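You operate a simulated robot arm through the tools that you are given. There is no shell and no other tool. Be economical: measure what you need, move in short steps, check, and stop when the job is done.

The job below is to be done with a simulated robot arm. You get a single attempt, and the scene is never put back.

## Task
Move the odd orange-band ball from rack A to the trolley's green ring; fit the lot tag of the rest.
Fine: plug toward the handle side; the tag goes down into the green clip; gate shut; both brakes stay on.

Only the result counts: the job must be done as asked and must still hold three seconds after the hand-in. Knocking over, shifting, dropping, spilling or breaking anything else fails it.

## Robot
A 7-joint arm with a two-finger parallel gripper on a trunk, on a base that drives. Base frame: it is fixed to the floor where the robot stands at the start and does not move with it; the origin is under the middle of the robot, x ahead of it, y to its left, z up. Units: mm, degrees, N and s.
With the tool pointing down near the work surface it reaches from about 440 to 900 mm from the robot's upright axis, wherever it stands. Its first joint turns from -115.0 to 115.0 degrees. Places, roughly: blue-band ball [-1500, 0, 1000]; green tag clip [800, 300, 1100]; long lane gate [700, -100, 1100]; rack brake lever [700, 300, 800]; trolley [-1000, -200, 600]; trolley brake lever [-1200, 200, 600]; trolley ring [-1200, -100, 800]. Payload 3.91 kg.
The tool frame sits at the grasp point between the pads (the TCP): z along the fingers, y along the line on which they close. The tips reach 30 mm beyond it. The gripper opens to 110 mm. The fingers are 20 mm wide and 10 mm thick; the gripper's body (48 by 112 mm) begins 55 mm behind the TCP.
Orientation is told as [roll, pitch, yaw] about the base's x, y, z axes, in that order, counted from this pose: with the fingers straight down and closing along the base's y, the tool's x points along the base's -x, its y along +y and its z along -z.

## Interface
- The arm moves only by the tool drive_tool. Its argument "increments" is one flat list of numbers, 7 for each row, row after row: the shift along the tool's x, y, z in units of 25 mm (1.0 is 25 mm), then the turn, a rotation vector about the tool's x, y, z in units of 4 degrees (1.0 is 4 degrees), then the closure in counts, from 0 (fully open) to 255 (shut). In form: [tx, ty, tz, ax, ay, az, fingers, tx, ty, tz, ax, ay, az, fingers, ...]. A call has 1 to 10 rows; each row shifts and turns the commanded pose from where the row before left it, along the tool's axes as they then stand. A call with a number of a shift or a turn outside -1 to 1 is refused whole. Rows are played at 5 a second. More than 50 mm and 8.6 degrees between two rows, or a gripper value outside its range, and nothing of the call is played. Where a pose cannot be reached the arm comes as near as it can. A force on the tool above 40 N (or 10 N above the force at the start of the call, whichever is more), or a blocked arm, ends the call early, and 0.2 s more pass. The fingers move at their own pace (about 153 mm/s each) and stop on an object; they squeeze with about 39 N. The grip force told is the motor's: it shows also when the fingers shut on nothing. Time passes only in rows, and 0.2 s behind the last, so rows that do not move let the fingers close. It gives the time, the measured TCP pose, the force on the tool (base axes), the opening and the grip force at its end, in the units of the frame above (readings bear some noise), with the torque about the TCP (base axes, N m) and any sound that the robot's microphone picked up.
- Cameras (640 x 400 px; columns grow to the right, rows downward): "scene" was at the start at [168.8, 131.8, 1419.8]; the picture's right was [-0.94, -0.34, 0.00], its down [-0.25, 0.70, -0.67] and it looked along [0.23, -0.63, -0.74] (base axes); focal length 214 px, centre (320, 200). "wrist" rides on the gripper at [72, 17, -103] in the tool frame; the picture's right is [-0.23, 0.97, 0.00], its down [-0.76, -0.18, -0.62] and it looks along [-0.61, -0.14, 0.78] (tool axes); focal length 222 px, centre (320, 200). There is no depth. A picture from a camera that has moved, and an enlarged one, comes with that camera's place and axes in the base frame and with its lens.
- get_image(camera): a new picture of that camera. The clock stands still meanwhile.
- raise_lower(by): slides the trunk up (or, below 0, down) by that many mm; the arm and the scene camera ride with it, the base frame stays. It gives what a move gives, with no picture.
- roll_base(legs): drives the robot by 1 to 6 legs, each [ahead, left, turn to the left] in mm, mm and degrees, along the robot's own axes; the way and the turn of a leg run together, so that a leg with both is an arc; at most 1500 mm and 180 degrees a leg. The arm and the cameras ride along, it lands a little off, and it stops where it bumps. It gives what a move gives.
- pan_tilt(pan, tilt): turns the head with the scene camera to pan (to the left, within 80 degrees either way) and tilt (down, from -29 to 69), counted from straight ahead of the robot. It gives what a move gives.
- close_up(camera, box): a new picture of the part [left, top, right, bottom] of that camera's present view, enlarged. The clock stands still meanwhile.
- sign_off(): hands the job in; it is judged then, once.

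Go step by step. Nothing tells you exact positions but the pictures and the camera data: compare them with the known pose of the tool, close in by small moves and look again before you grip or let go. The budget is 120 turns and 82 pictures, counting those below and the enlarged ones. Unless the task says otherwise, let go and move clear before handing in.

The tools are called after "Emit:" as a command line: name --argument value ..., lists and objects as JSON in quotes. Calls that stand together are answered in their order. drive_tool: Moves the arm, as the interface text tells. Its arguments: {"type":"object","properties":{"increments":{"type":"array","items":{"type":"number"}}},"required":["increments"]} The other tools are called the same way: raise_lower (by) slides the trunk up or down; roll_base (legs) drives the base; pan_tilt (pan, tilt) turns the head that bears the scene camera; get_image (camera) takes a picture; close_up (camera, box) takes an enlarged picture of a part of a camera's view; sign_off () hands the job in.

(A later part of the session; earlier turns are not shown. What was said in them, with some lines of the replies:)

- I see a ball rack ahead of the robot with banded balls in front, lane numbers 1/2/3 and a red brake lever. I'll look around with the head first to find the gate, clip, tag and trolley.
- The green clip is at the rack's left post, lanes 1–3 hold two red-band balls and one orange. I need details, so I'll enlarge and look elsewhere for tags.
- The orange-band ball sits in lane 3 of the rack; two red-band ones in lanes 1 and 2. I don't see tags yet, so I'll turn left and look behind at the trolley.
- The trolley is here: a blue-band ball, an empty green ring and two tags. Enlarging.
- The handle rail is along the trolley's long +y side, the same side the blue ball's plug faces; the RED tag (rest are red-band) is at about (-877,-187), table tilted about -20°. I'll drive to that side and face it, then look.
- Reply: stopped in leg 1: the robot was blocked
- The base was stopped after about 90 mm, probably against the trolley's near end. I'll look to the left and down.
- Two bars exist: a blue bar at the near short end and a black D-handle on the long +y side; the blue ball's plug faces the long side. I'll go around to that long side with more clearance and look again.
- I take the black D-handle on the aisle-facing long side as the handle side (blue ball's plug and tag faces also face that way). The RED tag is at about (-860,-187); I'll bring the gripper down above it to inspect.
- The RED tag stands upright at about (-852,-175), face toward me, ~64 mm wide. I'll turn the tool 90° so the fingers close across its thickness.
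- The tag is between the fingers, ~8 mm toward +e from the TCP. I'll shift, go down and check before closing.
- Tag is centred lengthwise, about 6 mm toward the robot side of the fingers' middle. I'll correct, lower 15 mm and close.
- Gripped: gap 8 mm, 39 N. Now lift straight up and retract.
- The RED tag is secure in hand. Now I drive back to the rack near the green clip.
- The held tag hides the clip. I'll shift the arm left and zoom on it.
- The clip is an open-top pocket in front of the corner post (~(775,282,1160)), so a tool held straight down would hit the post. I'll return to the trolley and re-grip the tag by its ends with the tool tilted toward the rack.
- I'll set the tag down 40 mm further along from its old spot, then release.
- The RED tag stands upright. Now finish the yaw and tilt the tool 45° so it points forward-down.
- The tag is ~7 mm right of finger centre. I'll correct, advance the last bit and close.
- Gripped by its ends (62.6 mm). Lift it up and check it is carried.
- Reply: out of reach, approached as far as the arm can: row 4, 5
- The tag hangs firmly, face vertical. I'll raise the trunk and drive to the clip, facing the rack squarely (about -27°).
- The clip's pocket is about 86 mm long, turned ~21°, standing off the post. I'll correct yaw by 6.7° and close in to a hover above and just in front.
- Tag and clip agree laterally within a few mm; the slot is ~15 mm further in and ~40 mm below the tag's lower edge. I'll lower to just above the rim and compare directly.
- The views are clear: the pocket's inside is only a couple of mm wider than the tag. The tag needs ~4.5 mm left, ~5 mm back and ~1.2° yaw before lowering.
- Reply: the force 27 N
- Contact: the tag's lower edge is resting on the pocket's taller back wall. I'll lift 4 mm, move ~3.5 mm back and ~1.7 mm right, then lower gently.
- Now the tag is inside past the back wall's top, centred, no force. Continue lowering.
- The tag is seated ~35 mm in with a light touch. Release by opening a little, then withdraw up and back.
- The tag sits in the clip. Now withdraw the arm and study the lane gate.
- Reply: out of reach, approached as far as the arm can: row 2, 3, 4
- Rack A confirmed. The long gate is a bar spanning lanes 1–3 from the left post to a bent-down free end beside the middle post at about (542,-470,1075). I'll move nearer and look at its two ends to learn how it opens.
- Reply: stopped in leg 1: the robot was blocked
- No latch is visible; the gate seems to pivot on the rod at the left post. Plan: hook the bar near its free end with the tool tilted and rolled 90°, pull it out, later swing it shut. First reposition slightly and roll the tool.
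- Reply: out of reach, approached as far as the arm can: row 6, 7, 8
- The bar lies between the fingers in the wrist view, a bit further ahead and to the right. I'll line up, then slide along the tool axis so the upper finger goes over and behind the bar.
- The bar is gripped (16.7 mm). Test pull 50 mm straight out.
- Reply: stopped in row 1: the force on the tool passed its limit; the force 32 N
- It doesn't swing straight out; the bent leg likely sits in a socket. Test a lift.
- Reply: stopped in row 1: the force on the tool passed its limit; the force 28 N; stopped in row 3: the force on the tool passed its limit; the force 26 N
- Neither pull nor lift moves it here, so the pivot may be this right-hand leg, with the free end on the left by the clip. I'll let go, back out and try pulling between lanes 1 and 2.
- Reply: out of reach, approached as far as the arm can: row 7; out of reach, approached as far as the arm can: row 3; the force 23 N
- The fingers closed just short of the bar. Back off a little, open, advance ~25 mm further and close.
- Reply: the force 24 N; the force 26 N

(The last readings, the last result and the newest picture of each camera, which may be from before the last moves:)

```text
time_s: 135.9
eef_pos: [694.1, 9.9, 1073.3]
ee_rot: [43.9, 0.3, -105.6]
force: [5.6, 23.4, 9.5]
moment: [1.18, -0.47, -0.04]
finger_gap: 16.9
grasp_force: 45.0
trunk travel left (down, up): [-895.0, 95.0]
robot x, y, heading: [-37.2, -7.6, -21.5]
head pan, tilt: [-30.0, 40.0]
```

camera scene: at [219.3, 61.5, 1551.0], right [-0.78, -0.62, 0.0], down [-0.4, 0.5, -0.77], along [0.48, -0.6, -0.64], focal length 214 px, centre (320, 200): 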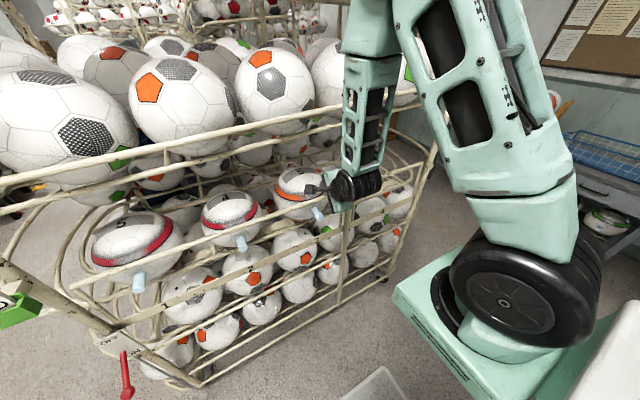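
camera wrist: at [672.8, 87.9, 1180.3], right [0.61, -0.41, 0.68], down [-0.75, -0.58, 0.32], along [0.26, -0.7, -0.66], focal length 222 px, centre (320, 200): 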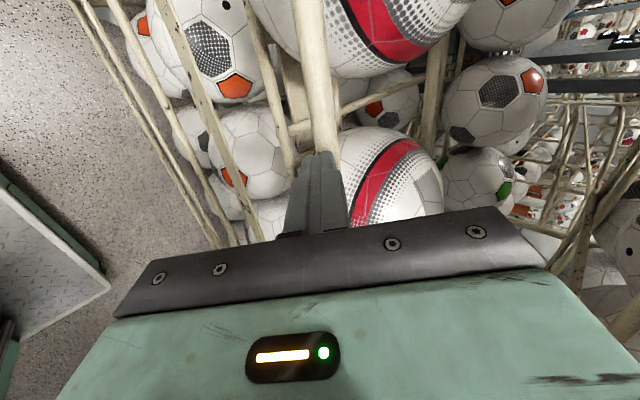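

It moves. A picture to see whether it swings about the right leg or folds.

Emit:
close_up --camera "scene" --box '[0, 120, 440, 395]'

```text
1.45 times, centred on (220, 258) of scene
camera zoom: at [219.7, 63.1, 1550.6], right [-0.78, -0.62, 0.0], down [-0.4, 0.5, -0.77], along [0.48, -0.6, -0.64], focal length 312 px, centre (466, 116)
```

zoom: 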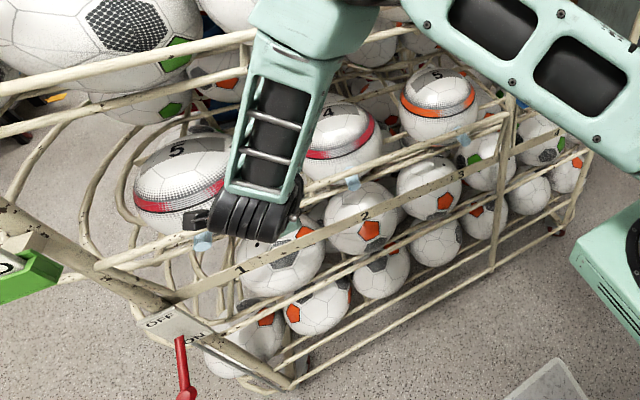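

The gate swings out on the right leg. I'll follow the arc about the hinge (≈500 mm radius) in small steps.

Emit:
drive_tool --increments '[-0.03, -0.74, -0.74, 0, 0.53, -0.53, 255, -0.03, -0.74, -0.74, 0, 0.53, -0.53, 255, -0.03, -0.74, -0.74, 0, 0.53, -0.53, 255]'

```text
time_s: 136.7
eef_pos: [616.2, 19.9, 1077.8]
ee_rot: [44.4, 0.2, -97.1]
force: [-19.1, -4.0, 22.6]
moment: [-0.41, -0.08, -0.4]
finger_gap: 0.0
grasp_force: 38.1
trunk travel left (down, up): [-895.0, 95.0]
robot x, y, heading: [-42.1, -10.5, -21.6]
head pan, tilt: [-30.0, 40.0]
```

Emit:
drive_tool --increments '[0, 0, -0.8, 0, 0, 0, 255, 0, 0, 0, 0, 0, 0, 60, 0, 0, 0, 0, 0, 0, 60]'

Emit:
get_image --camera "wrist"

```text
time_s: 137.5
eef_pos: [604.1, 23.4, 1088.1]
ee_rot: [44.3, 0.3, -96.9]
force: [0.1, 0.9, 0.5]
moment: [-0.01, 0.01, -0.03]
finger_gap: 84.0
grasp_force: 0.1
trunk travel left (down, up): [-895.0, 95.0]
robot x, y, heading: [-41.9, -8.1, -21.5]
head pan, tilt: [-30.0, 40.0]
```

```text
15 pictures are left
camera wrist: at [554.5, 102.8, 1176.0], right [0.66, -0.31, 0.68], down [-0.65, -0.69, 0.32], along [0.37, -0.65, -0.66], focal length 222 px, centre (320, 200)
```

wrist: 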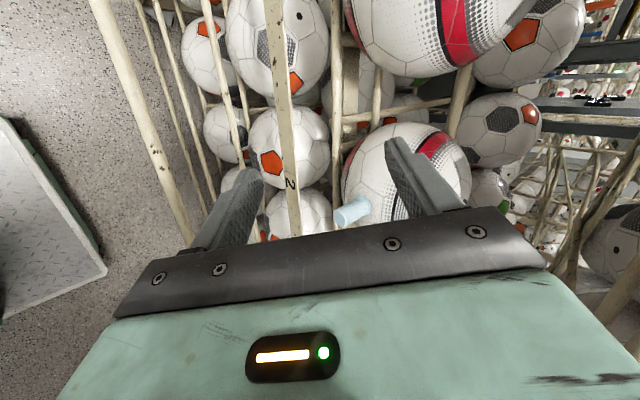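

The gate has swung out ~17° (pivot = right leg) and my fingers are now on its inner side. I'll close the fingers, dip them, and use them as a hook while the base moves left and back.

Emit:
drive_tool --increments '[0, 0, 0, 0, 0, 0, 255, 0, -0.5, 0.5, 0, 0, 0, 255, 0, -0.2, 0.2, 0, 0, 0, 255]'

Emit:
roll_base --legs '[[0, 110, 0], [-200, 0, 0]]'

Emit:
get_image --camera "scene"

```text
time_s: 138.3
eef_pos: [605.6, 24.1, 1065.3]
ee_rot: [44.2, 0.3, -97.0]
force: [0.6, -0.1, 0.2]
moment: [-0.03, -0.01, 0.02]
finger_gap: 0.2
grasp_force: 37.9
trunk travel left (down, up): [-895.0, 95.0]
robot x, y, heading: [-39.0, -9.3, -21.6]
head pan, tilt: [-30.0, 40.0]
```

```text
time_s: 140.7
eef_pos: [463.5, 198.3, 1066.2]
ee_rot: [44.2, 0.4, -96.9]
force: [-0.8, -0.3, 0.7]
moment: [-0.03, 0.0, -0.01]
finger_gap: 0.3
grasp_force: 37.2
trunk travel left (down, up): [-895.0, 95.0]
robot x, y, heading: [-181.9, 163.0, -21.6]
head pan, tilt: [-30.0, 40.0]
```

```text
14 pictures are left
camera scene: at [77.7, 235.9, 1551.0], right [-0.78, -0.62, 0.0], down [-0.4, 0.5, -0.77], along [0.48, -0.6, -0.64], focal length 214 px, centre (320, 200)
```

scene: 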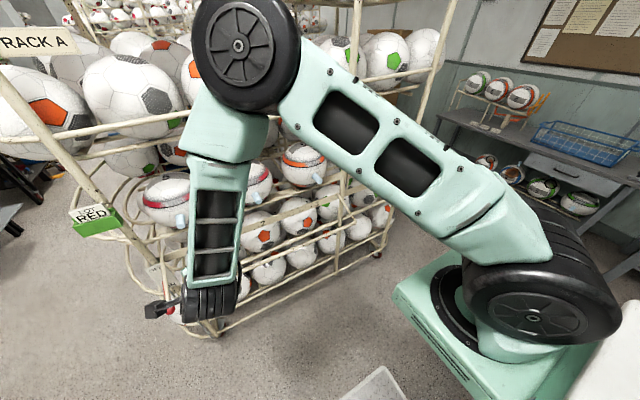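

Emit:
close_up --camera "scene" --box '[120, 120, 380, 340]'

```text
1.82 times, centred on (250, 230) of scene
camera zoom: at [77.7, 235.9, 1551.0], right [-0.78, -0.62, 0.0], down [-0.4, 0.5, -0.77], along [0.48, -0.6, -0.64], focal length 390 px, centre (447, 146)
```

zoom: 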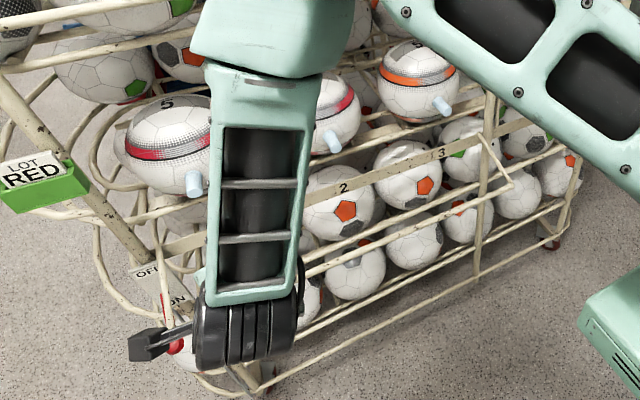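

I see now: the gate folds outward and down on its two legs and is already lying open. Next: orient the tool horizontally (fingers closing vertically, for a firm hold on the plug) and move toward lane 3's plug.

Emit:
drive_tool --increments '[0, 0, 0, 0, -0.77, 0.77, 120, 0, 0, 0, 0, -0.77, 0.77, 120, 0, 0, 0, 0, -0.77, 0.77, 120, 0, 0, 0, -1, 0, 0, 120, 0, 0, 0, -1, 0, 0, 120, 0, 0, 0, -1, 0, 0, 120, 0, 0, 0, -1, 0, 0, 120, 0, 0, 0, -1, 0, 0, 120, 0, 0, 0, -1, 0, 0, 120, 0, 0, 0, -1, 0, 0, 120]'

Emit:
drive_tool --increments '[0, 0, 0, -1, 0, 0, 120, 0, 0, 0, -1, 0, 0, 120, 0, 0, 0, -1, 0, 0, 120, 0, 0, 0, -1, 0, 0, 120, 0, 0, 0, -0.2, 0, 0, 120]'

Emit:
roll_base --legs '[[160, -100, 0]]'

```text
time_s: 142.9
eef_pos: [463.8, 198.2, 1064.2]
ee_rot: [72.3, 0.2, -110.0]
force: [-0.3, -0.4, -0.6]
moment: [0.06, 0.02, 0.01]
finger_gap: 58.1
grasp_force: 0.0
trunk travel left (down, up): [-895.0, 95.0]
robot x, y, heading: [-185.3, 161.5, -21.7]
head pan, tilt: [-30.0, 40.0]
```

```text
time_s: 144.1
eef_pos: [462.3, 197.5, 1065.9]
ee_rot: [89.1, 0.1, -109.9]
force: [0.3, -0.1, 0.1]
moment: [0.01, -0.01, -0.01]
finger_gap: 58.0
grasp_force: 0.0
trunk travel left (down, up): [-895.0, 95.0]
robot x, y, heading: [-180.1, 160.9, -21.2]
head pan, tilt: [-30.0, 40.0]
```

```text
time_s: 145.7
eef_pos: [574.5, 46.8, 1064.3]
ee_rot: [88.8, 0.2, -110.0]
force: [0.0, -0.1, 0.4]
moment: [0.0, 0.04, 0.03]
finger_gap: 58.2
grasp_force: 0.1
trunk travel left (down, up): [-895.0, 95.0]
robot x, y, heading: [-71.5, 7.8, -21.4]
head pan, tilt: [-30.0, 40.0]
```

Emit:
drive_tool --increments '[-1, -0.12, 0, 0, 0, 0, 120, -1, -0.12, 0, 0, 0, 0, 120, -1, -0.12, 0, 0, 0, 0, 120, -1, -0.12, 0, 0, 0, 0, 120, -1, -0.12, 0, 0, 0, 0, 120, -1, -0.12, 0, 0, 0, 0, 120, -1, -0.12, 0, 0, 0, 0, 120, -1, -0.12, 0, 0, 0, 0, 120, -1, -0.12, 0, 0, 0, 0, 120, -1, -0.12, 0, 0, 0, 0, 120]'

Emit:
drive_tool --increments '[-1, -0.12, 0, 0, 0, 0, 120, -1, -0.12, 0, 0, 0, 0, 120, -1, -0.12, 0, 0, 0, 0, 120, -1, -0.12, 0, 0, 0, 0, 120, -1, -0.12, 0, 0, 0, 0, 120, -1, -0.12, 0, 0, 0, 0, 120, -0.3, 0, 0, 0, 0, 0, 120]'

Emit:
get_image --camera "wrist"

Emit:
get_image --camera "scene"

```text
time_s: 147.8
eef_pos: [489.6, -187.2, 1035.2]
ee_rot: [88.9, 0.2, -109.9]
force: [0.2, -0.3, -0.5]
moment: [-0.01, 0.0, 0.0]
finger_gap: 58.3
grasp_force: 0.1
trunk travel left (down, up): [-895.0, 95.0]
robot x, y, heading: [-69.6, 7.2, -21.4]
head pan, tilt: [-30.0, 40.0]
```

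```text
time_s: 149.4
eef_pos: [435.8, -334.3, 1016.4]
ee_rot: [89.0, 0.2, -110.0]
force: [-0.2, 0.5, -0.1]
moment: [0.0, -0.04, -0.01]
finger_gap: 58.3
grasp_force: 0.0
trunk travel left (down, up): [-895.0, 95.0]
robot x, y, heading: [-65.4, 13.4, -21.6]
head pan, tilt: [-30.0, 40.0]
```

```text
12 pictures are left
camera wrist: at [364.6, -230.6, 1036.2], right [-0.06, -0.22, 0.97], down [-0.85, -0.5, -0.17], along [0.52, -0.84, -0.16], focal length 222 px, centre (320, 200)
```

wrist: 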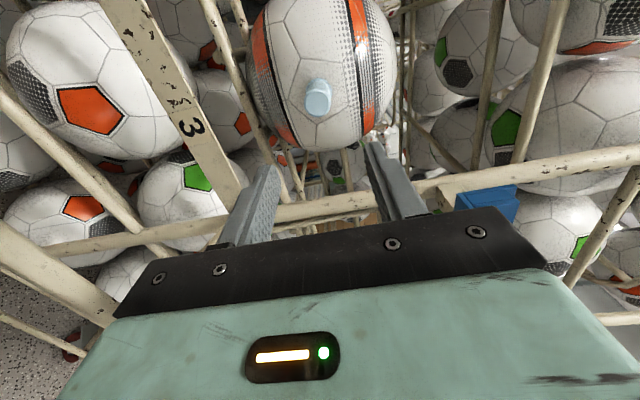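

```text
11 pictures are left
camera scene: at [189.3, 84.6, 1551.0], right [-0.78, -0.62, 0.0], down [-0.4, 0.5, -0.77], along [0.48, -0.6, -0.64], focal length 214 px, centre (320, 200)
```

scene: 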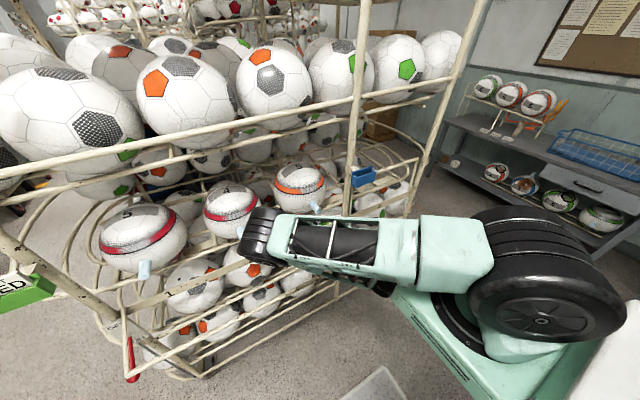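

Plug tip triangulates to about 686 mm along the rack normal, 5 mm left and 3 mm below the tool axis. Drive 80 mm ahead, align, approach partway and check.

Emit:
roll_base --legs '[[80, 0, 0]]'

Emit:
drive_tool --increments '[0.2, -0.12, 0, 0, 0, 0, 120, 0, 0, 0.8, 0, 0, 0, 120, 0, 0, 0.8, 0, 0, 0, 120]'

Emit:
get_image --camera "wrist"

```text
time_s: 150.5
eef_pos: [508.7, -364.2, 1016.7]
ee_rot: [88.8, 0.1, -110.1]
force: [-0.2, 0.2, 0.3]
moment: [0.02, -0.04, -0.01]
finger_gap: 58.1
grasp_force: 0.0
trunk travel left (down, up): [-895.0, 95.0]
robot x, y, heading: [1.4, -17.2, -21.4]
head pan, tilt: [-30.0, 40.0]
```

```text
time_s: 151.3
eef_pos: [547.6, -374.2, 1011.3]
ee_rot: [88.9, 0.1, -110.1]
force: [0.5, 0.0, 0.1]
moment: [0.03, -0.01, -0.05]
finger_gap: 58.1
grasp_force: 0.1
trunk travel left (down, up): [-895.0, 95.0]
robot x, y, heading: [3.1, -17.4, -21.7]
head pan, tilt: [-30.0, 40.0]
```

```text
10 pictures are left
camera wrist: at [476.7, -269.3, 1031.8], right [-0.06, -0.22, 0.97], down [-0.85, -0.5, -0.17], along [0.52, -0.84, -0.16], focal length 222 px, centre (320, 200)
```

wrist: 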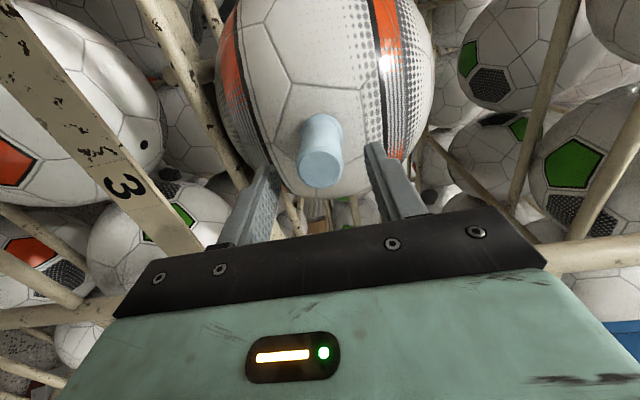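

Aligned well: the plug is centred between the fingers. Advance ~52 mm and close.

Emit:
drive_tool --increments '[0.08, 0, 0.7, 0, 0, 0, 120, 0, 0, 0.7, 0, 0, 0, 120, 0, 0, 0.7, 0, 0, 0, 120, 0, 0, 0, 0, 0, 0, 160, 0, 0, 0, 0, 0, 0, 255, 0, 0, 0, 0, 0, 0, 255]'

Emit:
get_image --camera "wrist"

```text
time_s: 152.0
eef_pos: [583.3, -385.6, 1011.5]
ee_rot: [88.7, 0.1, -110.2]
force: [-10.1, 3.5, 6.9]
moment: [-0.2, -0.47, 0.08]
finger_gap: 61.5
grasp_force: 3.5
trunk travel left (down, up): [-895.0, 95.0]
robot x, y, heading: [-0.9, -19.2, -21.6]
head pan, tilt: [-30.0, 40.0]
stopped in row 3: the force on the tool passed its limit (the readings are from after the stop); the commanded pose is now the measured one
```

```text
9 pictures are left
camera wrist: at [511.2, -280.3, 1031.2], right [-0.06, -0.22, 0.97], down [-0.85, -0.5, -0.16], along [0.52, -0.84, -0.16], focal length 222 px, centre (320, 200)
```

wrist: 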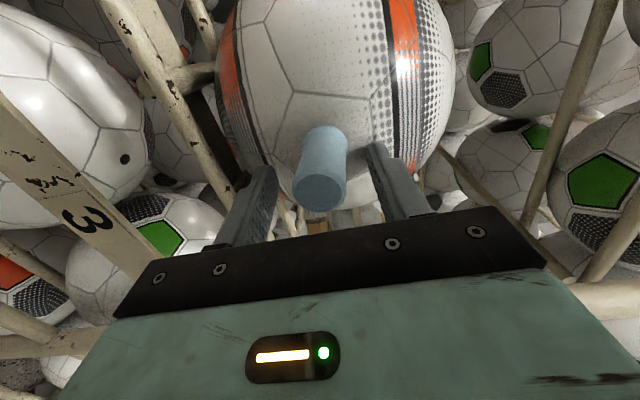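

The fingertips touch the ball; plug is well inside. Back off 4 mm and close.

Emit:
drive_tool --increments '[0, 0, -0.16, 0, 0, 0, 120, 0, 0, 0, 0, 0, 0, 160, 0, 0, 0, 0, 0, 0, 255, 0, 0, 0, 0, 0, 0, 255]'

Emit:
drive_tool --increments '[0, 0.4, 0, 0, 0, 0, 255, 0, 0.4, 0, 0, 0, 0, 255, 0, 0.4, 0, 0, 0, 0, 255]'

```text
time_s: 153.0
eef_pos: [579.7, -384.2, 1012.8]
ee_rot: [88.9, 0.1, -110.1]
force: [-1.5, 0.7, 10.9]
moment: [-0.58, -2.01, 0.03]
finger_gap: 29.1
grasp_force: 39.3
trunk travel left (down, up): [-895.0, 95.0]
robot x, y, heading: [1.1, -17.2, -21.5]
head pan, tilt: [-30.0, 40.0]
```

```text
time_s: 153.8
eef_pos: [579.3, -384.9, 1038.5]
ee_rot: [88.5, 0.2, -110.2]
force: [-3.3, 1.1, -5.3]
moment: [0.27, 0.84, -0.14]
finger_gap: 24.9
grasp_force: 39.4
trunk travel left (down, up): [-895.0, 95.0]
robot x, y, heading: [0.6, -21.3, -21.6]
head pan, tilt: [-30.0, 40.0]
```

The ball hangs on the grip (≈0.54 kg). Lift further, slowly.

Emit:
drive_tool --increments '[0, 0.5, 0, 0, 0, 0, 255, 0, 0.5, 0, 0, 0, 0, 255, 0, 0.5, 0, 0, 0, 0, 255, 0, 0.5, 0, 0, 0, 0, 255, 0, 0.5, 0, 0, 0, 0, 255, 0, 0.5, 0, 0, 0, 0, 255, 0, 0.2, 0, 0, 0, 0, 255]'

Emit:
get_image --camera "scene"

```text
time_s: 155.4
eef_pos: [580.6, -384.8, 1120.7]
ee_rot: [88.6, 0.0, -110.1]
force: [0.4, 1.5, -2.9]
moment: [0.16, 0.6, 0.0]
finger_gap: 24.5
grasp_force: 40.0
trunk travel left (down, up): [-895.0, 95.0]
robot x, y, heading: [3.6, -17.6, -21.5]
head pan, tilt: [-30.0, 40.0]
```

```text
8 pictures are left
camera scene: at [263.0, 55.2, 1551.0], right [-0.78, -0.62, 0.0], down [-0.4, 0.5, -0.77], along [0.48, -0.6, -0.64], focal length 214 px, centre (320, 200)
```

scene: 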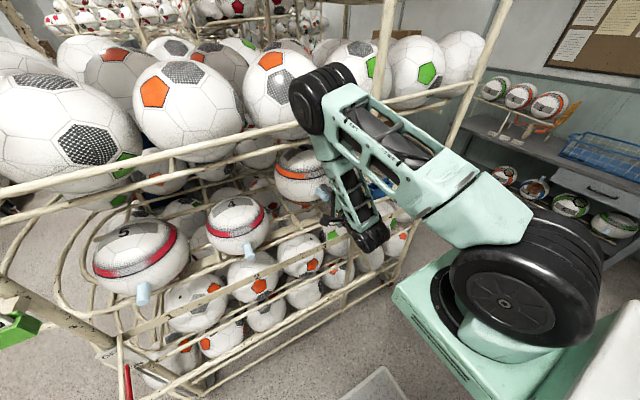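

Ball is lifted clear. Now back the base out of the rack, then swing left a little.

Emit:
roll_base --legs '[[-240, 0, 0], [-120, 130, 0]]'

```text
time_s: 157.3
eef_pos: [370.9, -295.4, 1119.3]
ee_rot: [88.4, 0.1, -109.6]
force: [-0.1, 0.2, -5.1]
moment: [0.15, 0.55, 0.01]
finger_gap: 24.1
grasp_force: 38.8
trunk travel left (down, up): [-895.0, 95.0]
robot x, y, heading: [-210.3, 69.7, -21.2]
head pan, tilt: [-30.0, 40.0]
stopped in leg 1: the robot was blocked; the commanded pose is now the measured one
```

The base met the trolley's D-handle; move left first, then back.

Emit:
roll_base --legs '[[5, 160, 0], [-150, 60, 0]]'

Emit:
get_image --camera "wrist"

```text
time_s: 159.8
eef_pos: [314.5, -42.9, 1120.2]
ee_rot: [88.5, 0.2, -109.8]
force: [-0.6, 0.4, -5.1]
moment: [0.14, 0.62, 0.0]
finger_gap: 24.2
grasp_force: 38.6
trunk travel left (down, up): [-895.0, 95.0]
robot x, y, heading: [-265.5, 319.3, -21.2]
head pan, tilt: [-30.0, 40.0]
```

```text
7 pictures are left
camera wrist: at [242.9, 61.7, 1140.0], right [-0.05, -0.22, 0.97], down [-0.85, -0.5, -0.16], along [0.53, -0.83, -0.16], focal length 222 px, centre (320, 200)
```

wrist: 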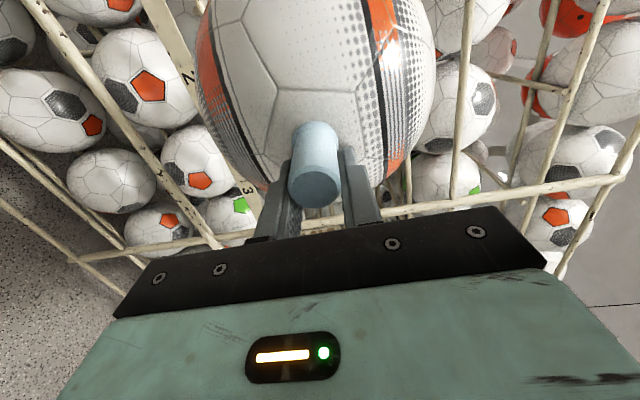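

The ball is held straight. Turn to face the trolley and move to in front of the green ring.

Emit:
roll_base --legs '[[0, 0, -89.5], [-200, -554, 0]]'

Emit:
pan_tilt --pan 0 --tilt 45

Emit:
get_image --camera "scene"

```text
time_s: 166.8
eef_pos: [-1062.2, 88.8, 1120.5]
ee_rot: [88.6, 0.1, 162.9]
force: [0.5, -1.1, -4.5]
moment: [0.59, -0.14, 0.04]
finger_gap: 24.3
grasp_force: 39.2
trunk travel left (down, up): [-895.0, 95.0]
robot x, y, heading: [-726.1, 687.1, -108.6]
head pan, tilt: [-30.0, 40.0]
```

```text
time_s: 167.7
eef_pos: [-1060.9, 87.9, 1119.8]
ee_rot: [88.5, 0.1, 162.9]
force: [0.5, -0.4, -3.9]
moment: [0.63, -0.14, 0.0]
finger_gap: 24.1
grasp_force: 38.7
trunk travel left (down, up): [-895.0, 95.0]
robot x, y, heading: [-723.0, 686.1, -108.4]
head pan, tilt: [0.0, 45.0]
```

```text
6 pictures are left
camera scene: at [-601.3, 410.2, 1543.7], right [-0.95, 0.32, 0.0], down [0.22, 0.67, -0.71], along [-0.22, -0.67, -0.71], focal length 214 px, centre (320, 200)
```

scene: 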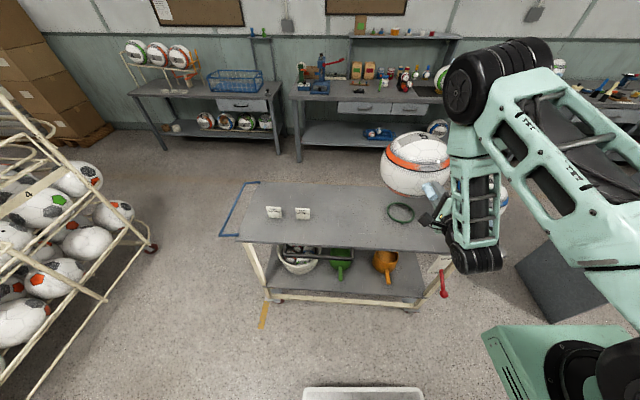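

Ring found at (-1165,-99). Align the ball over it (turn −3°, 71 mm forward, 34 mm right), then lower the trunk most of the way and check.

Emit:
drive_tool --increments '[0, 0, 0, 0, -0.72, 0, 255, -0.45, 0, 0.95, 0, 0, 0, 255, -0.45, 0, 0.95, 0, 0, 0, 255, -0.45, 0, 0.95, 0, 0, 0, 255]'

Emit:
raise_lower --by -170

Emit:
close_up --camera "scene" --box '[340, 110, 500, 230]'

```text
time_s: 168.7
eef_pos: [-1117.2, 31.7, 1116.4]
ee_rot: [88.5, 0.0, 159.9]
force: [0.9, -0.1, -3.2]
moment: [0.61, -0.14, 0.01]
finger_gap: 24.3
grasp_force: 38.8
trunk travel left (down, up): [-895.0, 95.0]
robot x, y, heading: [-724.5, 687.1, -108.3]
head pan, tilt: [0.0, 45.0]
```

```text
time_s: 170.7
eef_pos: [-1118.5, 31.8, 946.2]
ee_rot: [88.6, 0.0, 160.0]
force: [0.1, 0.5, -4.7]
moment: [0.62, -0.13, 0.02]
finger_gap: 24.1
grasp_force: 38.9
trunk travel left (down, up): [-725.0, 265.0]
robot x, y, heading: [-728.9, 684.4, -108.3]
head pan, tilt: [0.0, 45.0]
```

```text
3.33 times, centred on (420, 170) of scene
camera zoom: at [-601.2, 410.2, 1373.8], right [-0.95, 0.32, 0.0], down [0.22, 0.67, -0.71], along [-0.22, -0.67, -0.71], focal length 715 px, centre (-13, 300)
```

zoom: 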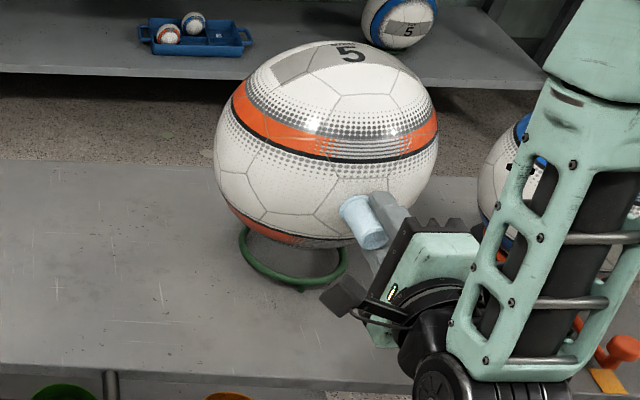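

Ball is almost centred over the ring (≈6 mm off sideways). Correct and lower gently, watching the vertical force.

Emit:
drive_tool --increments '[-0.24, 0, 0, 0, 0, 0, 255, 0, -0.4, 0, 0, 0, 0, 255, 0, -0.4, 0, 0, 0, 0, 255, 0, -0.4, 0, 0, 0, 0, 255]'

Emit:
drive_tool --increments '[0, -0.1, 0, 0, 0, 0, 255, 0, -0.1, 0, 0, 0, 0, 255, 0, -0.1, 0, 0, 0, 0, 255]'

```text
time_s: 171.7
eef_pos: [-1123.1, 34.3, 916.9]
ee_rot: [88.5, 0.0, 160.0]
force: [0.3, 0.4, -4.7]
moment: [0.61, -0.15, -0.01]
finger_gap: 24.0
grasp_force: 38.9
trunk travel left (down, up): [-725.0, 265.0]
robot x, y, heading: [-724.0, 683.4, -108.3]
head pan, tilt: [0.0, 45.0]
```

```text
time_s: 172.5
eef_pos: [-1123.2, 34.5, 908.5]
ee_rot: [88.6, 0.0, 159.9]
force: [0.3, 0.6, -4.5]
moment: [0.6, -0.15, 0.02]
finger_gap: 24.0
grasp_force: 39.8
trunk travel left (down, up): [-725.0, 265.0]
robot x, y, heading: [-727.4, 687.2, -108.5]
head pan, tilt: [0.0, 45.0]
```

Emit:
drive_tool --increments '[0, -0.1, 0, 0, 0, 0, 255, 0, -0.1, 0, 0, 0, 0, 255, 0, -0.1, 0, 0, 0, 0, 255]'

Emit:
drive_tool --increments '[0, -0.08, 0, 0, 0, 0, 255, 0, -0.08, 0, 0, 0, 0, 255]'

```text
time_s: 173.3
eef_pos: [-1123.5, 35.7, 904.0]
ee_rot: [89.0, 0.0, 159.9]
force: [-3.2, 4.7, 11.9]
moment: [-1.05, 0.09, -0.44]
finger_gap: 23.7
grasp_force: 39.2
trunk travel left (down, up): [-725.0, 265.0]
robot x, y, heading: [-722.5, 685.4, -108.7]
head pan, tilt: [0.0, 45.0]
```

```text
time_s: 173.9
eef_pos: [-1124.8, 36.4, 901.6]
ee_rot: [88.9, 0.0, 159.8]
force: [-7.7, 8.2, 22.9]
moment: [-2.14, 0.36, -0.9]
finger_gap: 24.2
grasp_force: 39.5
trunk travel left (down, up): [-725.0, 265.0]
robot x, y, heading: [-724.2, 686.3, -108.5]
head pan, tilt: [0.0, 45.0]
```

Contact with the ring; the side force says shift a few mm right and slightly back. Relieve.

Emit:
drive_tool --increments '[0, 0.08, 0, 0, 0, 0, 255, -0.16, 0, -0.08, 0, 0, 0, 255, 0, 0, 0, 0, 0, 0, 255]'

Emit:
close_up --camera "scene" --box '[340, 110, 500, 230]'

```text
time_s: 174.7
eef_pos: [-1125.0, 38.9, 900.2]
ee_rot: [88.5, 0.1, 160.1]
force: [-4.7, -6.2, 9.0]
moment: [-1.83, 0.19, -0.66]
finger_gap: 24.7
grasp_force: 38.7
trunk travel left (down, up): [-725.0, 265.0]
robot x, y, heading: [-725.0, 685.2, -108.5]
head pan, tilt: [0.0, 45.0]
```

```text
3.33 times, centred on (420, 170) of scene
camera zoom: at [-601.1, 410.4, 1373.7], right [-0.95, 0.32, 0.0], down [0.22, 0.67, -0.71], along [-0.22, -0.67, -0.71], focal length 715 px, centre (-13, 300)
```

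zoom: 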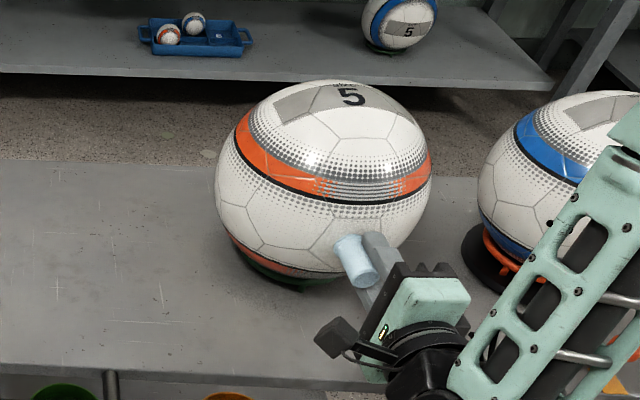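

The ball projects right on the ring's centre. Release slowly and withdraw straight back.

Emit:
drive_tool --increments '[0, 0.03, 0, 0, 0, 0, 255, 0, 0, 0, 0, 0, 0, 190, 0, 0, 0, 0, 0, 0, 175, 0, 0, 0, 0, 0, 0, 150, 0, 0, 0, 0, 0, 0, 120, 0, 0, 0, 0, 0, 0, 110, 0, 0, 0, 0, 0, 0, 110]'

Emit:
drive_tool --increments '[0, 0, -0.5, 0, 0, 0, 110, 0, 0, -1, 0, 0, 0, 110, 0, 0, -1, 0, 0, 0, 110, 0, 0, -1, 0, 0, 0, 110, 0, 0, -1, 0, 0, 0, 110]'

Emit:
close_up --camera "scene" --box '[340, 110, 500, 230]'

```text
time_s: 176.3
eef_pos: [-1126.0, 39.5, 902.1]
ee_rot: [88.5, 0.1, 160.0]
force: [0.8, -0.5, 0.0]
moment: [-0.05, -0.02, -0.02]
finger_gap: 62.4
grasp_force: 0.0
trunk travel left (down, up): [-725.0, 265.0]
robot x, y, heading: [-725.6, 686.2, -108.4]
head pan, tilt: [0.0, 45.0]
```

```text
time_s: 177.5
eef_pos: [-1086.8, 143.1, 905.0]
ee_rot: [88.5, 0.0, 160.0]
force: [0.7, -0.2, -0.1]
moment: [-0.02, -0.02, -0.01]
finger_gap: 62.7
grasp_force: 0.1
trunk travel left (down, up): [-725.0, 265.0]
robot x, y, heading: [-723.0, 686.3, -108.6]
head pan, tilt: [0.0, 45.0]
```

```text
3.33 times, centred on (420, 170) of scene
camera zoom: at [-600.7, 410.1, 1373.7], right [-0.95, 0.32, 0.0], down [0.22, 0.67, -0.71], along [-0.22, -0.67, -0.71], focal length 715 px, centre (-13, 300)
```

zoom: 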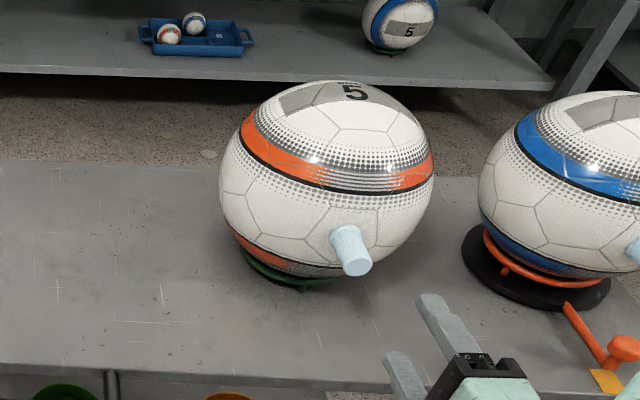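

The orange-band ball rests on the green ring, plug to the handle side. Now go back to shut the folded gate: raise the trunk, retract a bit, and drive to lane 3.

Emit:
raise_lower --by 170

Emit:
drive_tool --increments '[0, 0, -1, 0, 0, 0, 110, 0, 0, -1, 0, 0, 0, 110, 0, 0, -1, 0, 0, 0, 110, 0, 0, -1, 0, 0, 0, 110]'

Emit:
roll_base --legs '[[190, 554, 0], [0, 0, 86.5]]'

```text
time_s: 179.4
eef_pos: [-1087.5, 144.4, 1075.0]
ee_rot: [88.5, -0.1, 160.0]
force: [1.1, -0.9, 0.6]
moment: [0.0, 0.0, 0.01]
finger_gap: 62.7
grasp_force: 0.1
trunk travel left (down, up): [-895.0, 95.0]
robot x, y, heading: [-725.0, 685.4, -108.5]
head pan, tilt: [0.0, 45.0]
```

```text
time_s: 180.4
eef_pos: [-1058.0, 229.8, 1061.5]
ee_rot: [88.6, 0.1, 160.1]
force: [0.0, -0.5, -0.6]
moment: [-0.01, -0.01, -0.05]
finger_gap: 62.6
grasp_force: 0.1
out of reach, approached as far as the arm can: row 3, 4
trunk travel left (down, up): [-895.0, 95.0]
robot x, y, heading: [-721.0, 685.1, -108.3]
head pan, tilt: [0.0, 45.0]
```

```text
time_s: 187.4
eef_pos: [187.7, -36.5, 1060.5]
ee_rot: [88.6, 0.1, -114.1]
force: [0.4, -0.4, 0.2]
moment: [0.02, -0.01, 0.01]
finger_gap: 62.6
grasp_force: 0.1
trunk travel left (down, up): [-895.0, 95.0]
robot x, y, heading: [-243.6, 330.5, -22.4]
head pan, tilt: [0.0, 45.0]
```

Emit:
roll_base --legs '[[240, 0, 0], [0, -203, 0]]'

Emit:
raise_lower --by -200

Emit:
get_image --camera "wrist"

```text
time_s: 190.4
eef_pos: [328.6, -315.4, 1060.4]
ee_rot: [88.6, 0.0, -114.0]
force: [0.2, 1.0, -0.1]
moment: [0.03, -0.02, 0.04]
finger_gap: 62.8
grasp_force: 0.1
trunk travel left (down, up): [-895.0, 95.0]
robot x, y, heading: [-102.2, 49.2, -22.4]
head pan, tilt: [0.0, 45.0]
```

```text
time_s: 192.6
eef_pos: [330.0, -315.3, 860.4]
ee_rot: [88.6, 0.0, -114.1]
force: [-0.8, 0.1, -0.3]
moment: [0.0, -0.01, 0.01]
finger_gap: 62.4
grasp_force: 0.0
trunk travel left (down, up): [-695.0, 295.0]
robot x, y, heading: [-103.6, 51.6, -22.3]
head pan, tilt: [0.0, 45.0]
```

```text
2 pictures are left
camera wrist: at [265.9, -206.1, 880.6], right [-0.07, -0.22, 0.97], down [-0.88, -0.44, -0.16], along [0.46, -0.87, -0.16], focal length 222 px, centre (320, 200)
```

wrist: 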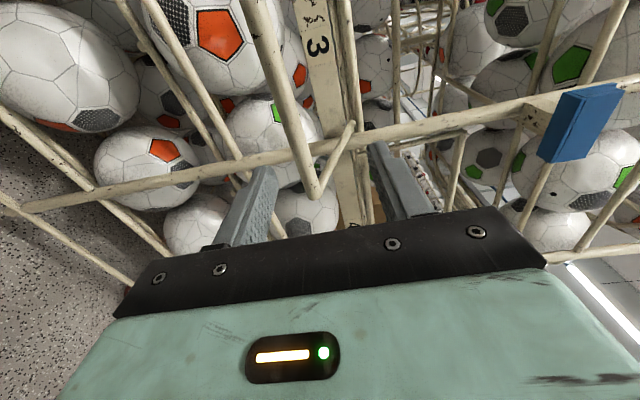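

Gate's bar is at about 505 mm out, z≈838 (hinge ≈675, z≈899, radius ≈180). I'll lower 22 mm, drive ahead 80 mm so the bar comes between the fingers, and cage it loosely.

Emit:
drive_tool --increments '[0, -0.45, 0, 0, 0, 0, 110, 0, -0.45, 0, 0, 0, 0, 110]'

Emit:
roll_base --legs '[[78, 0, 0]]'

Emit:
drive_tool --increments '[0, 0, 0, 0, 0, 0, 160, 0, 0, 0, 0, 0, 0, 190, 0, 0, 0, 0, 0, 0, 190]'

```text
time_s: 193.2
eef_pos: [329.0, -315.8, 838.7]
ee_rot: [88.5, 0.1, -114.0]
force: [-0.3, -0.7, 0.2]
moment: [0.01, 0.0, 0.01]
finger_gap: 62.8
grasp_force: 0.0
trunk travel left (down, up): [-695.0, 295.0]
robot x, y, heading: [-101.6, 49.5, -22.4]
head pan, tilt: [0.0, 45.0]
```

```text
time_s: 194.2
eef_pos: [402.3, -344.6, 838.6]
ee_rot: [88.5, 0.0, -113.9]
force: [0.9, 0.4, 0.0]
moment: [-0.02, 0.02, 0.02]
finger_gap: 62.4
grasp_force: 0.1
trunk travel left (down, up): [-695.0, 295.0]
robot x, y, heading: [-30.2, 16.3, -22.6]
head pan, tilt: [0.0, 45.0]
```

```text
time_s: 195.0
eef_pos: [401.3, -345.0, 840.1]
ee_rot: [88.6, 0.0, -113.9]
force: [-0.1, -0.6, 0.0]
moment: [0.0, -0.04, 0.03]
finger_gap: 27.8
grasp_force: 0.0
trunk travel left (down, up): [-695.0, 295.0]
robot x, y, heading: [-31.4, 22.5, -22.3]
head pan, tilt: [0.0, 45.0]
```

Emit:
drive_tool --increments '[0, 0, 0, 0, 0, 0, 255, 0, 0, 0, 0, 0, 0, 255]'

```text
time_s: 195.6
eef_pos: [400.8, -345.3, 837.9]
ee_rot: [88.5, -0.1, -113.9]
force: [-2.7, 0.9, -5.0]
moment: [-0.01, 0.15, 0.03]
finger_gap: 15.7
grasp_force: 45.3
trunk travel left (down, up): [-695.0, 295.0]
robot x, y, heading: [-27.7, 24.4, -22.3]
head pan, tilt: [0.0, 45.0]
```

The bar is between the fingers. Loosen to a cage and lift along the arc.

Emit:
drive_tool --increments '[0, 0, 0, 0, 0, 0, 205, 0, 0.61, -0.16, 0, 0, 0, 205, 0, 0.61, -0.16, 0, 0, 0, 205, 0, 0.63, -0.05, 0, 0, 0, 205, 0, 0.63, -0.05, 0, 0, 0, 205, 0, 0.63, 0.05, 0, 0, 0, 205, 0, 0.63, 0.05, 0, 0, 0, 205]'

Emit:
drive_tool --increments '[0, 0.61, 0.16, 0, 0, 0, 205, 0, 0.61, 0.16, 0, 0, 0, 205, 0, 0.57, 0.26, 0, 0, 0, 205, 0, 0.57, 0.26, 0, 0, 0, 205, 0, 0, 0, 0, 0, 0, 205]'

```text
time_s: 197.2
eef_pos: [415.0, -363.2, 871.9]
ee_rot: [88.7, 0.0, -113.9]
force: [-0.4, 0.0, -3.8]
moment: [-0.07, -0.08, 0.02]
finger_gap: 23.2
grasp_force: 1.3
out of reach, approached as far as the arm can: row 3, 4, 5, 6, 7
trunk travel left (down, up): [-695.0, 295.0]
robot x, y, heading: [-33.3, 20.0, -22.5]
head pan, tilt: [0.0, 45.0]
```

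```text
time_s: 198.0
eef_pos: [432.8, -377.9, 889.3]
ee_rot: [88.0, 0.3, -113.7]
force: [-15.8, 4.4, -4.8]
moment: [-0.03, -0.09, 0.53]
finger_gap: 23.7
grasp_force: 1.8
out of reach, approached as far as the arm can: row 1, 2, 3
trunk travel left (down, up): [-695.0, 295.0]
robot x, y, heading: [-32.7, 19.5, -22.4]
head pan, tilt: [0.0, 45.0]
stopped in row 3: the force on the tool passed its limit (the readings are from after the stop); the commanded pose is now the measured one
```

The arm is at its workspace edge; I'll use the trunk for the lift instead.

Emit:
raise_lower --by 50

Emit:
raise_lower --by 45

```text
time_s: 198.9
eef_pos: [435.8, -377.9, 939.6]
ee_rot: [88.0, 0.2, -113.8]
force: [1.3, -0.2, -2.5]
moment: [-0.11, -0.15, -0.04]
finger_gap: 22.9
grasp_force: 1.1
trunk travel left (down, up): [-745.0, 245.0]
robot x, y, heading: [-28.7, 19.3, -22.4]
head pan, tilt: [0.0, 45.0]
```

```text
time_s: 199.8
eef_pos: [434.3, -377.5, 983.0]
ee_rot: [88.0, 0.2, -113.8]
force: [-0.2, 0.2, -1.8]
moment: [-0.05, -0.02, 0.02]
finger_gap: 22.7
grasp_force: 0.9
trunk travel left (down, up): [-790.0, 200.0]
robot x, y, heading: [-31.9, 17.5, -22.3]
head pan, tilt: [0.0, 45.0]
```

Emit:
raise_lower --by 30

Emit:
roll_base --legs '[[35, 0, 0]]'

Emit:
raise_lower --by 30

Emit:
roll_base --legs '[[35, 0, 0]]'

Emit:
raise_lower --by 25

```text
time_s: 200.5
eef_pos: [434.7, -375.9, 1013.2]
ee_rot: [88.1, 0.3, -113.7]
force: [-0.3, 0.6, -1.9]
moment: [-0.04, 0.0, 0.03]
finger_gap: 22.7
grasp_force: 1.0
trunk travel left (down, up): [-820.0, 170.0]
robot x, y, heading: [-32.2, 20.2, -22.3]
head pan, tilt: [0.0, 45.0]
```

```text
time_s: 201.4
eef_pos: [466.9, -391.3, 1013.2]
ee_rot: [88.1, 0.2, -113.8]
force: [0.5, -1.4, -3.4]
moment: [-0.12, -0.08, -0.02]
finger_gap: 23.6
grasp_force: 1.3
trunk travel left (down, up): [-820.0, 170.0]
robot x, y, heading: [5.8, 5.7, -22.4]
head pan, tilt: [0.0, 45.0]
```

```text
time_s: 202.2
eef_pos: [466.5, -390.7, 1044.2]
ee_rot: [88.1, 0.4, -113.7]
force: [1.6, -0.5, -5.5]
moment: [-0.03, -0.03, 0.02]
finger_gap: 24.0
grasp_force: 2.5
trunk travel left (down, up): [-850.0, 140.0]
robot x, y, heading: [1.2, 3.4, -22.4]
head pan, tilt: [0.0, 45.0]
```

```text
time_s: 203.0
eef_pos: [499.2, -404.0, 1042.9]
ee_rot: [88.1, 0.2, -113.8]
force: [0.8, -1.0, -4.5]
moment: [-0.17, -0.16, 0.01]
finger_gap: 24.1
grasp_force: 2.7
trunk travel left (down, up): [-850.0, 140.0]
robot x, y, heading: [31.9, -8.1, -22.4]
head pan, tilt: [0.0, 45.0]
```

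```text
time_s: 203.7
eef_pos: [500.5, -403.8, 1066.4]
ee_rot: [87.9, 0.2, -113.9]
force: [7.7, -3.9, -23.8]
moment: [-0.2, -0.24, 0.01]
finger_gap: 33.2
grasp_force: 11.3
trunk travel left (down, up): [-875.0, 115.0]
robot x, y, heading: [35.2, -5.0, -22.5]
head pan, tilt: [0.0, 45.0]
```

Emit:
roll_base --legs '[[45, 0, 0]]'

```text
time_s: 204.6
eef_pos: [540.6, -421.8, 1069.4]
ee_rot: [88.0, 0.2, -113.8]
force: [0.2, 0.1, -1.0]
moment: [-0.02, 0.01, -0.01]
finger_gap: 22.3
grasp_force: 0.2
trunk travel left (down, up): [-875.0, 115.0]
robot x, y, heading: [75.4, -28.6, -22.5]
head pan, tilt: [0.0, 45.0]
```

Emit:
raise_lower --by 9

Emit:
roll_base --legs '[[35, 0, 0]]'

Emit:
close_up --camera "wrist" --box '[130, 0, 530, 250]'

```text
time_s: 205.2
eef_pos: [542.7, -421.0, 1075.5]
ee_rot: [87.9, 0.1, -113.7]
force: [6.4, 0.1, -27.4]
moment: [-0.31, -0.67, 0.07]
finger_gap: 35.0
grasp_force: 13.5
trunk travel left (down, up): [-884.0, 106.0]
robot x, y, heading: [78.8, -27.1, -22.4]
head pan, tilt: [0.0, 45.0]
```

```text
time_s: 206.1
eef_pos: [574.1, -433.8, 1077.7]
ee_rot: [88.1, 0.2, -113.9]
force: [4.9, 4.9, -18.5]
moment: [-0.16, -0.46, -0.13]
finger_gap: 31.4
grasp_force: 8.8
trunk travel left (down, up): [-884.0, 106.0]
robot x, y, heading: [109.0, -40.9, -22.6]
head pan, tilt: [0.0, 45.0]
```

```text
1.60 times, centred on (330, 125) of wrist
camera zoom: at [509.9, -325.9, 1098.6], right [-0.06, -0.22, 0.97], down [-0.88, -0.44, -0.16], along [0.47, -0.87, -0.17], focal length 355 px, centre (304, 320)
```

zoom: 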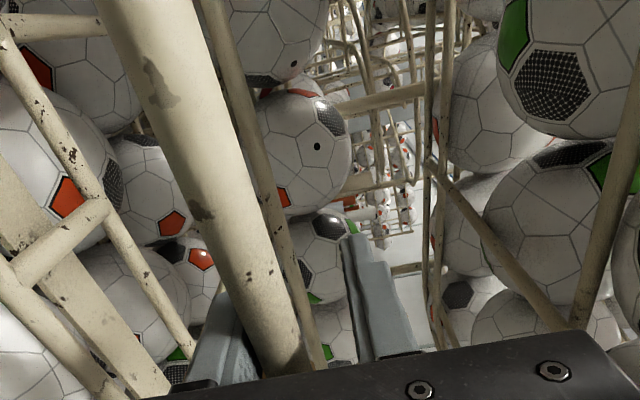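

The bar is upright almost to the end, near the palm (≈8° left). Ease the trunk down 6 mm and push ahead the rest.

Emit:
raise_lower --by -6

Emit:
roll_base --legs '[[20, 0, 0]]'

Emit:
roll_base --legs '[[12, 0, 0]]'

```text
time_s: 206.6
eef_pos: [574.0, -435.4, 1070.9]
ee_rot: [88.2, 0.3, -113.9]
force: [-0.7, -0.1, 0.5]
moment: [-0.01, 0.03, 0.0]
finger_gap: 21.6
grasp_force: 0.1
trunk travel left (down, up): [-878.0, 112.0]
robot x, y, heading: [110.6, -39.8, -22.5]
head pan, tilt: [0.0, 45.0]
```

```text
time_s: 207.5
eef_pos: [574.5, -436.0, 1071.0]
ee_rot: [87.0, 0.8, -114.4]
force: [0.6, -0.4, 0.5]
moment: [-0.03, 0.01, 0.0]
finger_gap: 21.8
grasp_force: 0.0
trunk travel left (down, up): [-878.0, 112.0]
robot x, y, heading: [120.7, -44.6, -22.3]
head pan, tilt: [0.0, 45.0]
stopped in leg 1: the robot was blocked; the commanded pose is now the measured one
```

```text
time_s: 208.3
eef_pos: [574.4, -437.7, 1070.3]
ee_rot: [86.3, 1.2, -114.5]
force: [-0.2, 0.6, -0.1]
moment: [-0.02, -0.02, -0.02]
finger_gap: 21.6
grasp_force: 0.1
trunk travel left (down, up): [-878.0, 112.0]
robot x, y, heading: [126.6, -40.8, -22.8]
head pan, tilt: [0.0, 45.0]
stopped in leg 1: the robot was blocked; the commanded pose is now the measured one
```

Tool force is zero but something upstream blocks, so I'll back off; the picture puts the bar at ~675 = closed plane. Open, withdraw, then press it once with closed fingertips to confirm.

Emit:
roll_base --legs '[[-18, 0, 0]]'

Emit:
drive_tool --increments '[0, 0, 0, 0, 0, 0, 150, 0, 0, 0, 0, 0, 0, 110, 0, 0, 0, 0, 0, 0, 110]'

Emit:
roll_base --legs '[[-140, 0, 0]]'

```text
time_s: 209.1
eef_pos: [561.5, -432.1, 1066.5]
ee_rot: [86.2, 1.0, -114.6]
force: [1.3, -0.2, 0.4]
moment: [-0.04, -0.01, 0.01]
finger_gap: 21.8
grasp_force: 0.2
trunk travel left (down, up): [-878.0, 112.0]
robot x, y, heading: [108.5, -33.3, -22.9]
head pan, tilt: [0.0, 45.0]
```

```text
time_s: 209.9
eef_pos: [560.8, -432.9, 1068.3]
ee_rot: [86.2, 1.0, -114.5]
force: [-1.3, 0.3, 0.4]
moment: [-0.03, 0.01, -0.02]
finger_gap: 62.6
grasp_force: 0.1
trunk travel left (down, up): [-878.0, 112.0]
robot x, y, heading: [113.1, -37.6, -22.6]
head pan, tilt: [0.0, 45.0]
```

```text
time_s: 211.2
eef_pos: [433.5, -379.1, 1067.6]
ee_rot: [86.1, 1.0, -114.7]
force: [0.1, 0.4, -0.7]
moment: [-0.01, -0.04, -0.02]
finger_gap: 62.4
grasp_force: 0.2
trunk travel left (down, up): [-878.0, 112.0]
robot x, y, heading: [-16.2, 18.2, -22.6]
head pan, tilt: [0.0, 45.0]
```

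Emit:
drive_tool --increments '[0, 0.16, 0, 0, 0, 0, 255, 0, 0, 0, 0, 0, 0, 255, 0, 0, 0.9, 0, 0, 0, 255, 0, 0, 0.9, 0, 0, 0, 255, 0, 0, 0.9, 0, 0, 0, 255, 0, 0, 0.2, 0, 0, 0, 255, 0, 0, 0.2, 0, 0, 0, 255]'

Emit:
drive_tool --increments '[0, 0, 0.16, 0, 0, 0, 255, 0, 0, 0.16, 0, 0, 0, 255, 0, 0, 0.16, 0, 0, 0, 255, 0, 0, 0.16, 0, 0, 0, 255, 0, 0, 0.16, 0, 0, 0, 255, 0, 0, 0.16, 0, 0, 0, 255]'

```text
time_s: 212.8
eef_pos: [502.6, -413.0, 1063.1]
ee_rot: [86.2, 1.0, -114.6]
force: [-0.7, 0.5, 0.5]
moment: [0.02, 0.0, 0.0]
finger_gap: 0.2
grasp_force: 37.3
out of reach, approached as far as the arm can: row 1
trunk travel left (down, up): [-878.0, 112.0]
robot x, y, heading: [-20.3, 19.4, -22.9]
head pan, tilt: [0.0, 45.0]
```

```text
time_s: 214.2
eef_pos: [524.0, -421.7, 1060.2]
ee_rot: [86.1, 1.0, -114.7]
force: [1.2, 0.3, -0.3]
moment: [0.04, -0.01, 0.01]
finger_gap: 0.0
grasp_force: 37.4
trunk travel left (down, up): [-878.0, 112.0]
robot x, y, heading: [-16.5, 18.2, -22.8]
head pan, tilt: [0.0, 45.0]
```

Emit:
drive_tool --increments '[0, 0, -1, 0, 0, 0, 255, 0, 0, -0.8, 0, 0, 0, 255]'

Emit:
raise_lower --by 12

Emit:
drive_tool --increments '[0, 0, 0.9, 0, 0, 0, 255, 0, 0, 0.3, 0, 0, 0, 255, 0, 0, 0.2, 0, 0, 0, 255, 0, 0, 0.2, 0, 0, 0, 255, 0, 0, 0.2, 0, 0, 0, 255, 0, 0, 0.2, 0, 0, 0, 255, 0, 0, 0.2, 0, 0, 0, 255]'

```text
time_s: 214.8
eef_pos: [483.3, -402.9, 1064.6]
ee_rot: [86.2, 1.0, -114.8]
force: [-0.2, -0.6, 0.3]
moment: [-0.05, 0.03, 0.02]
finger_gap: 0.2
grasp_force: 37.3
trunk travel left (down, up): [-878.0, 112.0]
robot x, y, heading: [-18.1, 16.7, -22.5]
head pan, tilt: [0.0, 45.0]
```

```text
time_s: 215.4
eef_pos: [484.1, -403.5, 1076.2]
ee_rot: [86.2, 1.0, -114.7]
force: [1.1, -0.3, 0.2]
moment: [0.01, 0.02, -0.03]
finger_gap: 0.0
grasp_force: 37.7
trunk travel left (down, up): [-890.0, 100.0]
robot x, y, heading: [-19.1, 18.6, -22.9]
head pan, tilt: [0.0, 45.0]
```

```text
time_s: 216.9
eef_pos: [526.9, -421.7, 1073.2]
ee_rot: [86.0, 1.1, -114.7]
force: [-20.8, 6.2, 9.7]
moment: [0.1, -0.29, 0.11]
finger_gap: 0.0
grasp_force: 37.6
trunk travel left (down, up): [-890.0, 100.0]
robot x, y, heading: [-22.6, 14.4, -22.7]
head pan, tilt: [0.0, 45.0]
stopped in row 7: the force on the tool passed its limit (the readings are from after the stop); the commanded pose is now the measured one
```

Firm stop met at the closed position: the gate is shut. Withdraw and take a last check picture.

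Emit:
drive_tool --increments '[0, 0, -0.5, 0, 0, 0, 255, 0, 0, -1, 0, 0, 0, 255]'

Emit:
roll_base --legs '[[-130, 60, 0]]'

Emit:
pan_tilt --pan -12 --tilt 38

Emit:
get_image --camera "scene"

```text
time_s: 217.5
eef_pos: [494.6, -408.0, 1074.6]
ee_rot: [85.9, 1.0, -114.7]
force: [0.8, -0.1, 0.5]
moment: [0.03, -0.01, 0.03]
finger_gap: 0.0
grasp_force: 38.1
trunk travel left (down, up): [-890.0, 100.0]
robot x, y, heading: [-19.2, 19.7, -23.1]
head pan, tilt: [0.0, 45.0]
```

```text
time_s: 218.9
eef_pos: [397.8, -301.5, 1073.6]
ee_rot: [85.8, 1.0, -114.8]
force: [0.8, 0.1, 1.0]
moment: [0.01, -0.04, 0.01]
finger_gap: 0.1
grasp_force: 37.6
trunk travel left (down, up): [-890.0, 100.0]
robot x, y, heading: [-115.2, 120.5, -22.8]
head pan, tilt: [0.0, 45.0]
```

```text
time_s: 219.6
eef_pos: [396.8, -302.3, 1073.4]
ee_rot: [85.9, 0.9, -114.8]
force: [-0.1, 0.1, -0.3]
moment: [0.01, -0.01, 0.02]
finger_gap: 0.0
grasp_force: 37.8
trunk travel left (down, up): [-890.0, 100.0]
robot x, y, heading: [-117.8, 120.1, -22.7]
head pan, tilt: [-12.0, 38.0]
```

```text
0 pictures are left
camera scene: at [166.6, 208.2, 1549.0], right [-0.57, -0.82, 0.0], down [-0.51, 0.35, -0.79], along [0.65, -0.45, -0.62], focal length 214 px, centre (320, 200)
```

scene: 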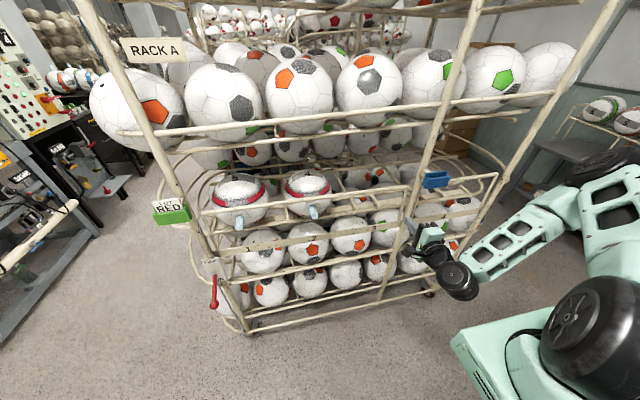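

The last picture shows the gate upright across the lanes, the RED tag in the green clip, lane 3 empty and the rack brake unchanged. The hand is clear, so I'm handing in.

Emit:
sign_off

```text
The job is handed in.
```

I moved the orange-band ball from rack A to the trolley's green ring, fitted the RED lot tag in the green clip and shut the gate, then handed in.

- **Plug direction:** The trolley has two bars, a black D-handle on the long side and a blue bar at the short end. I took the D-handle as the handle, so the plug points to that long side, the same way as the blue-band ball's plug.
- **Gate:** It met a firm stop when I pressed it, and the last picture shows it upright across the lanes.
- **Brakes:** I did not touch either brake lever. The rack lever looks unchanged in the last picture; I did not look closely at the trolley's lever after placing the ball.
- **Bumps:** The base was stopped against the trolley, or what I took to be the trolley, three times. The arm was also blocked twice near the rack while I pushed the gate shut, and I backed off. The last pictures showed nothing moved, but I did not measure either position afterwards.
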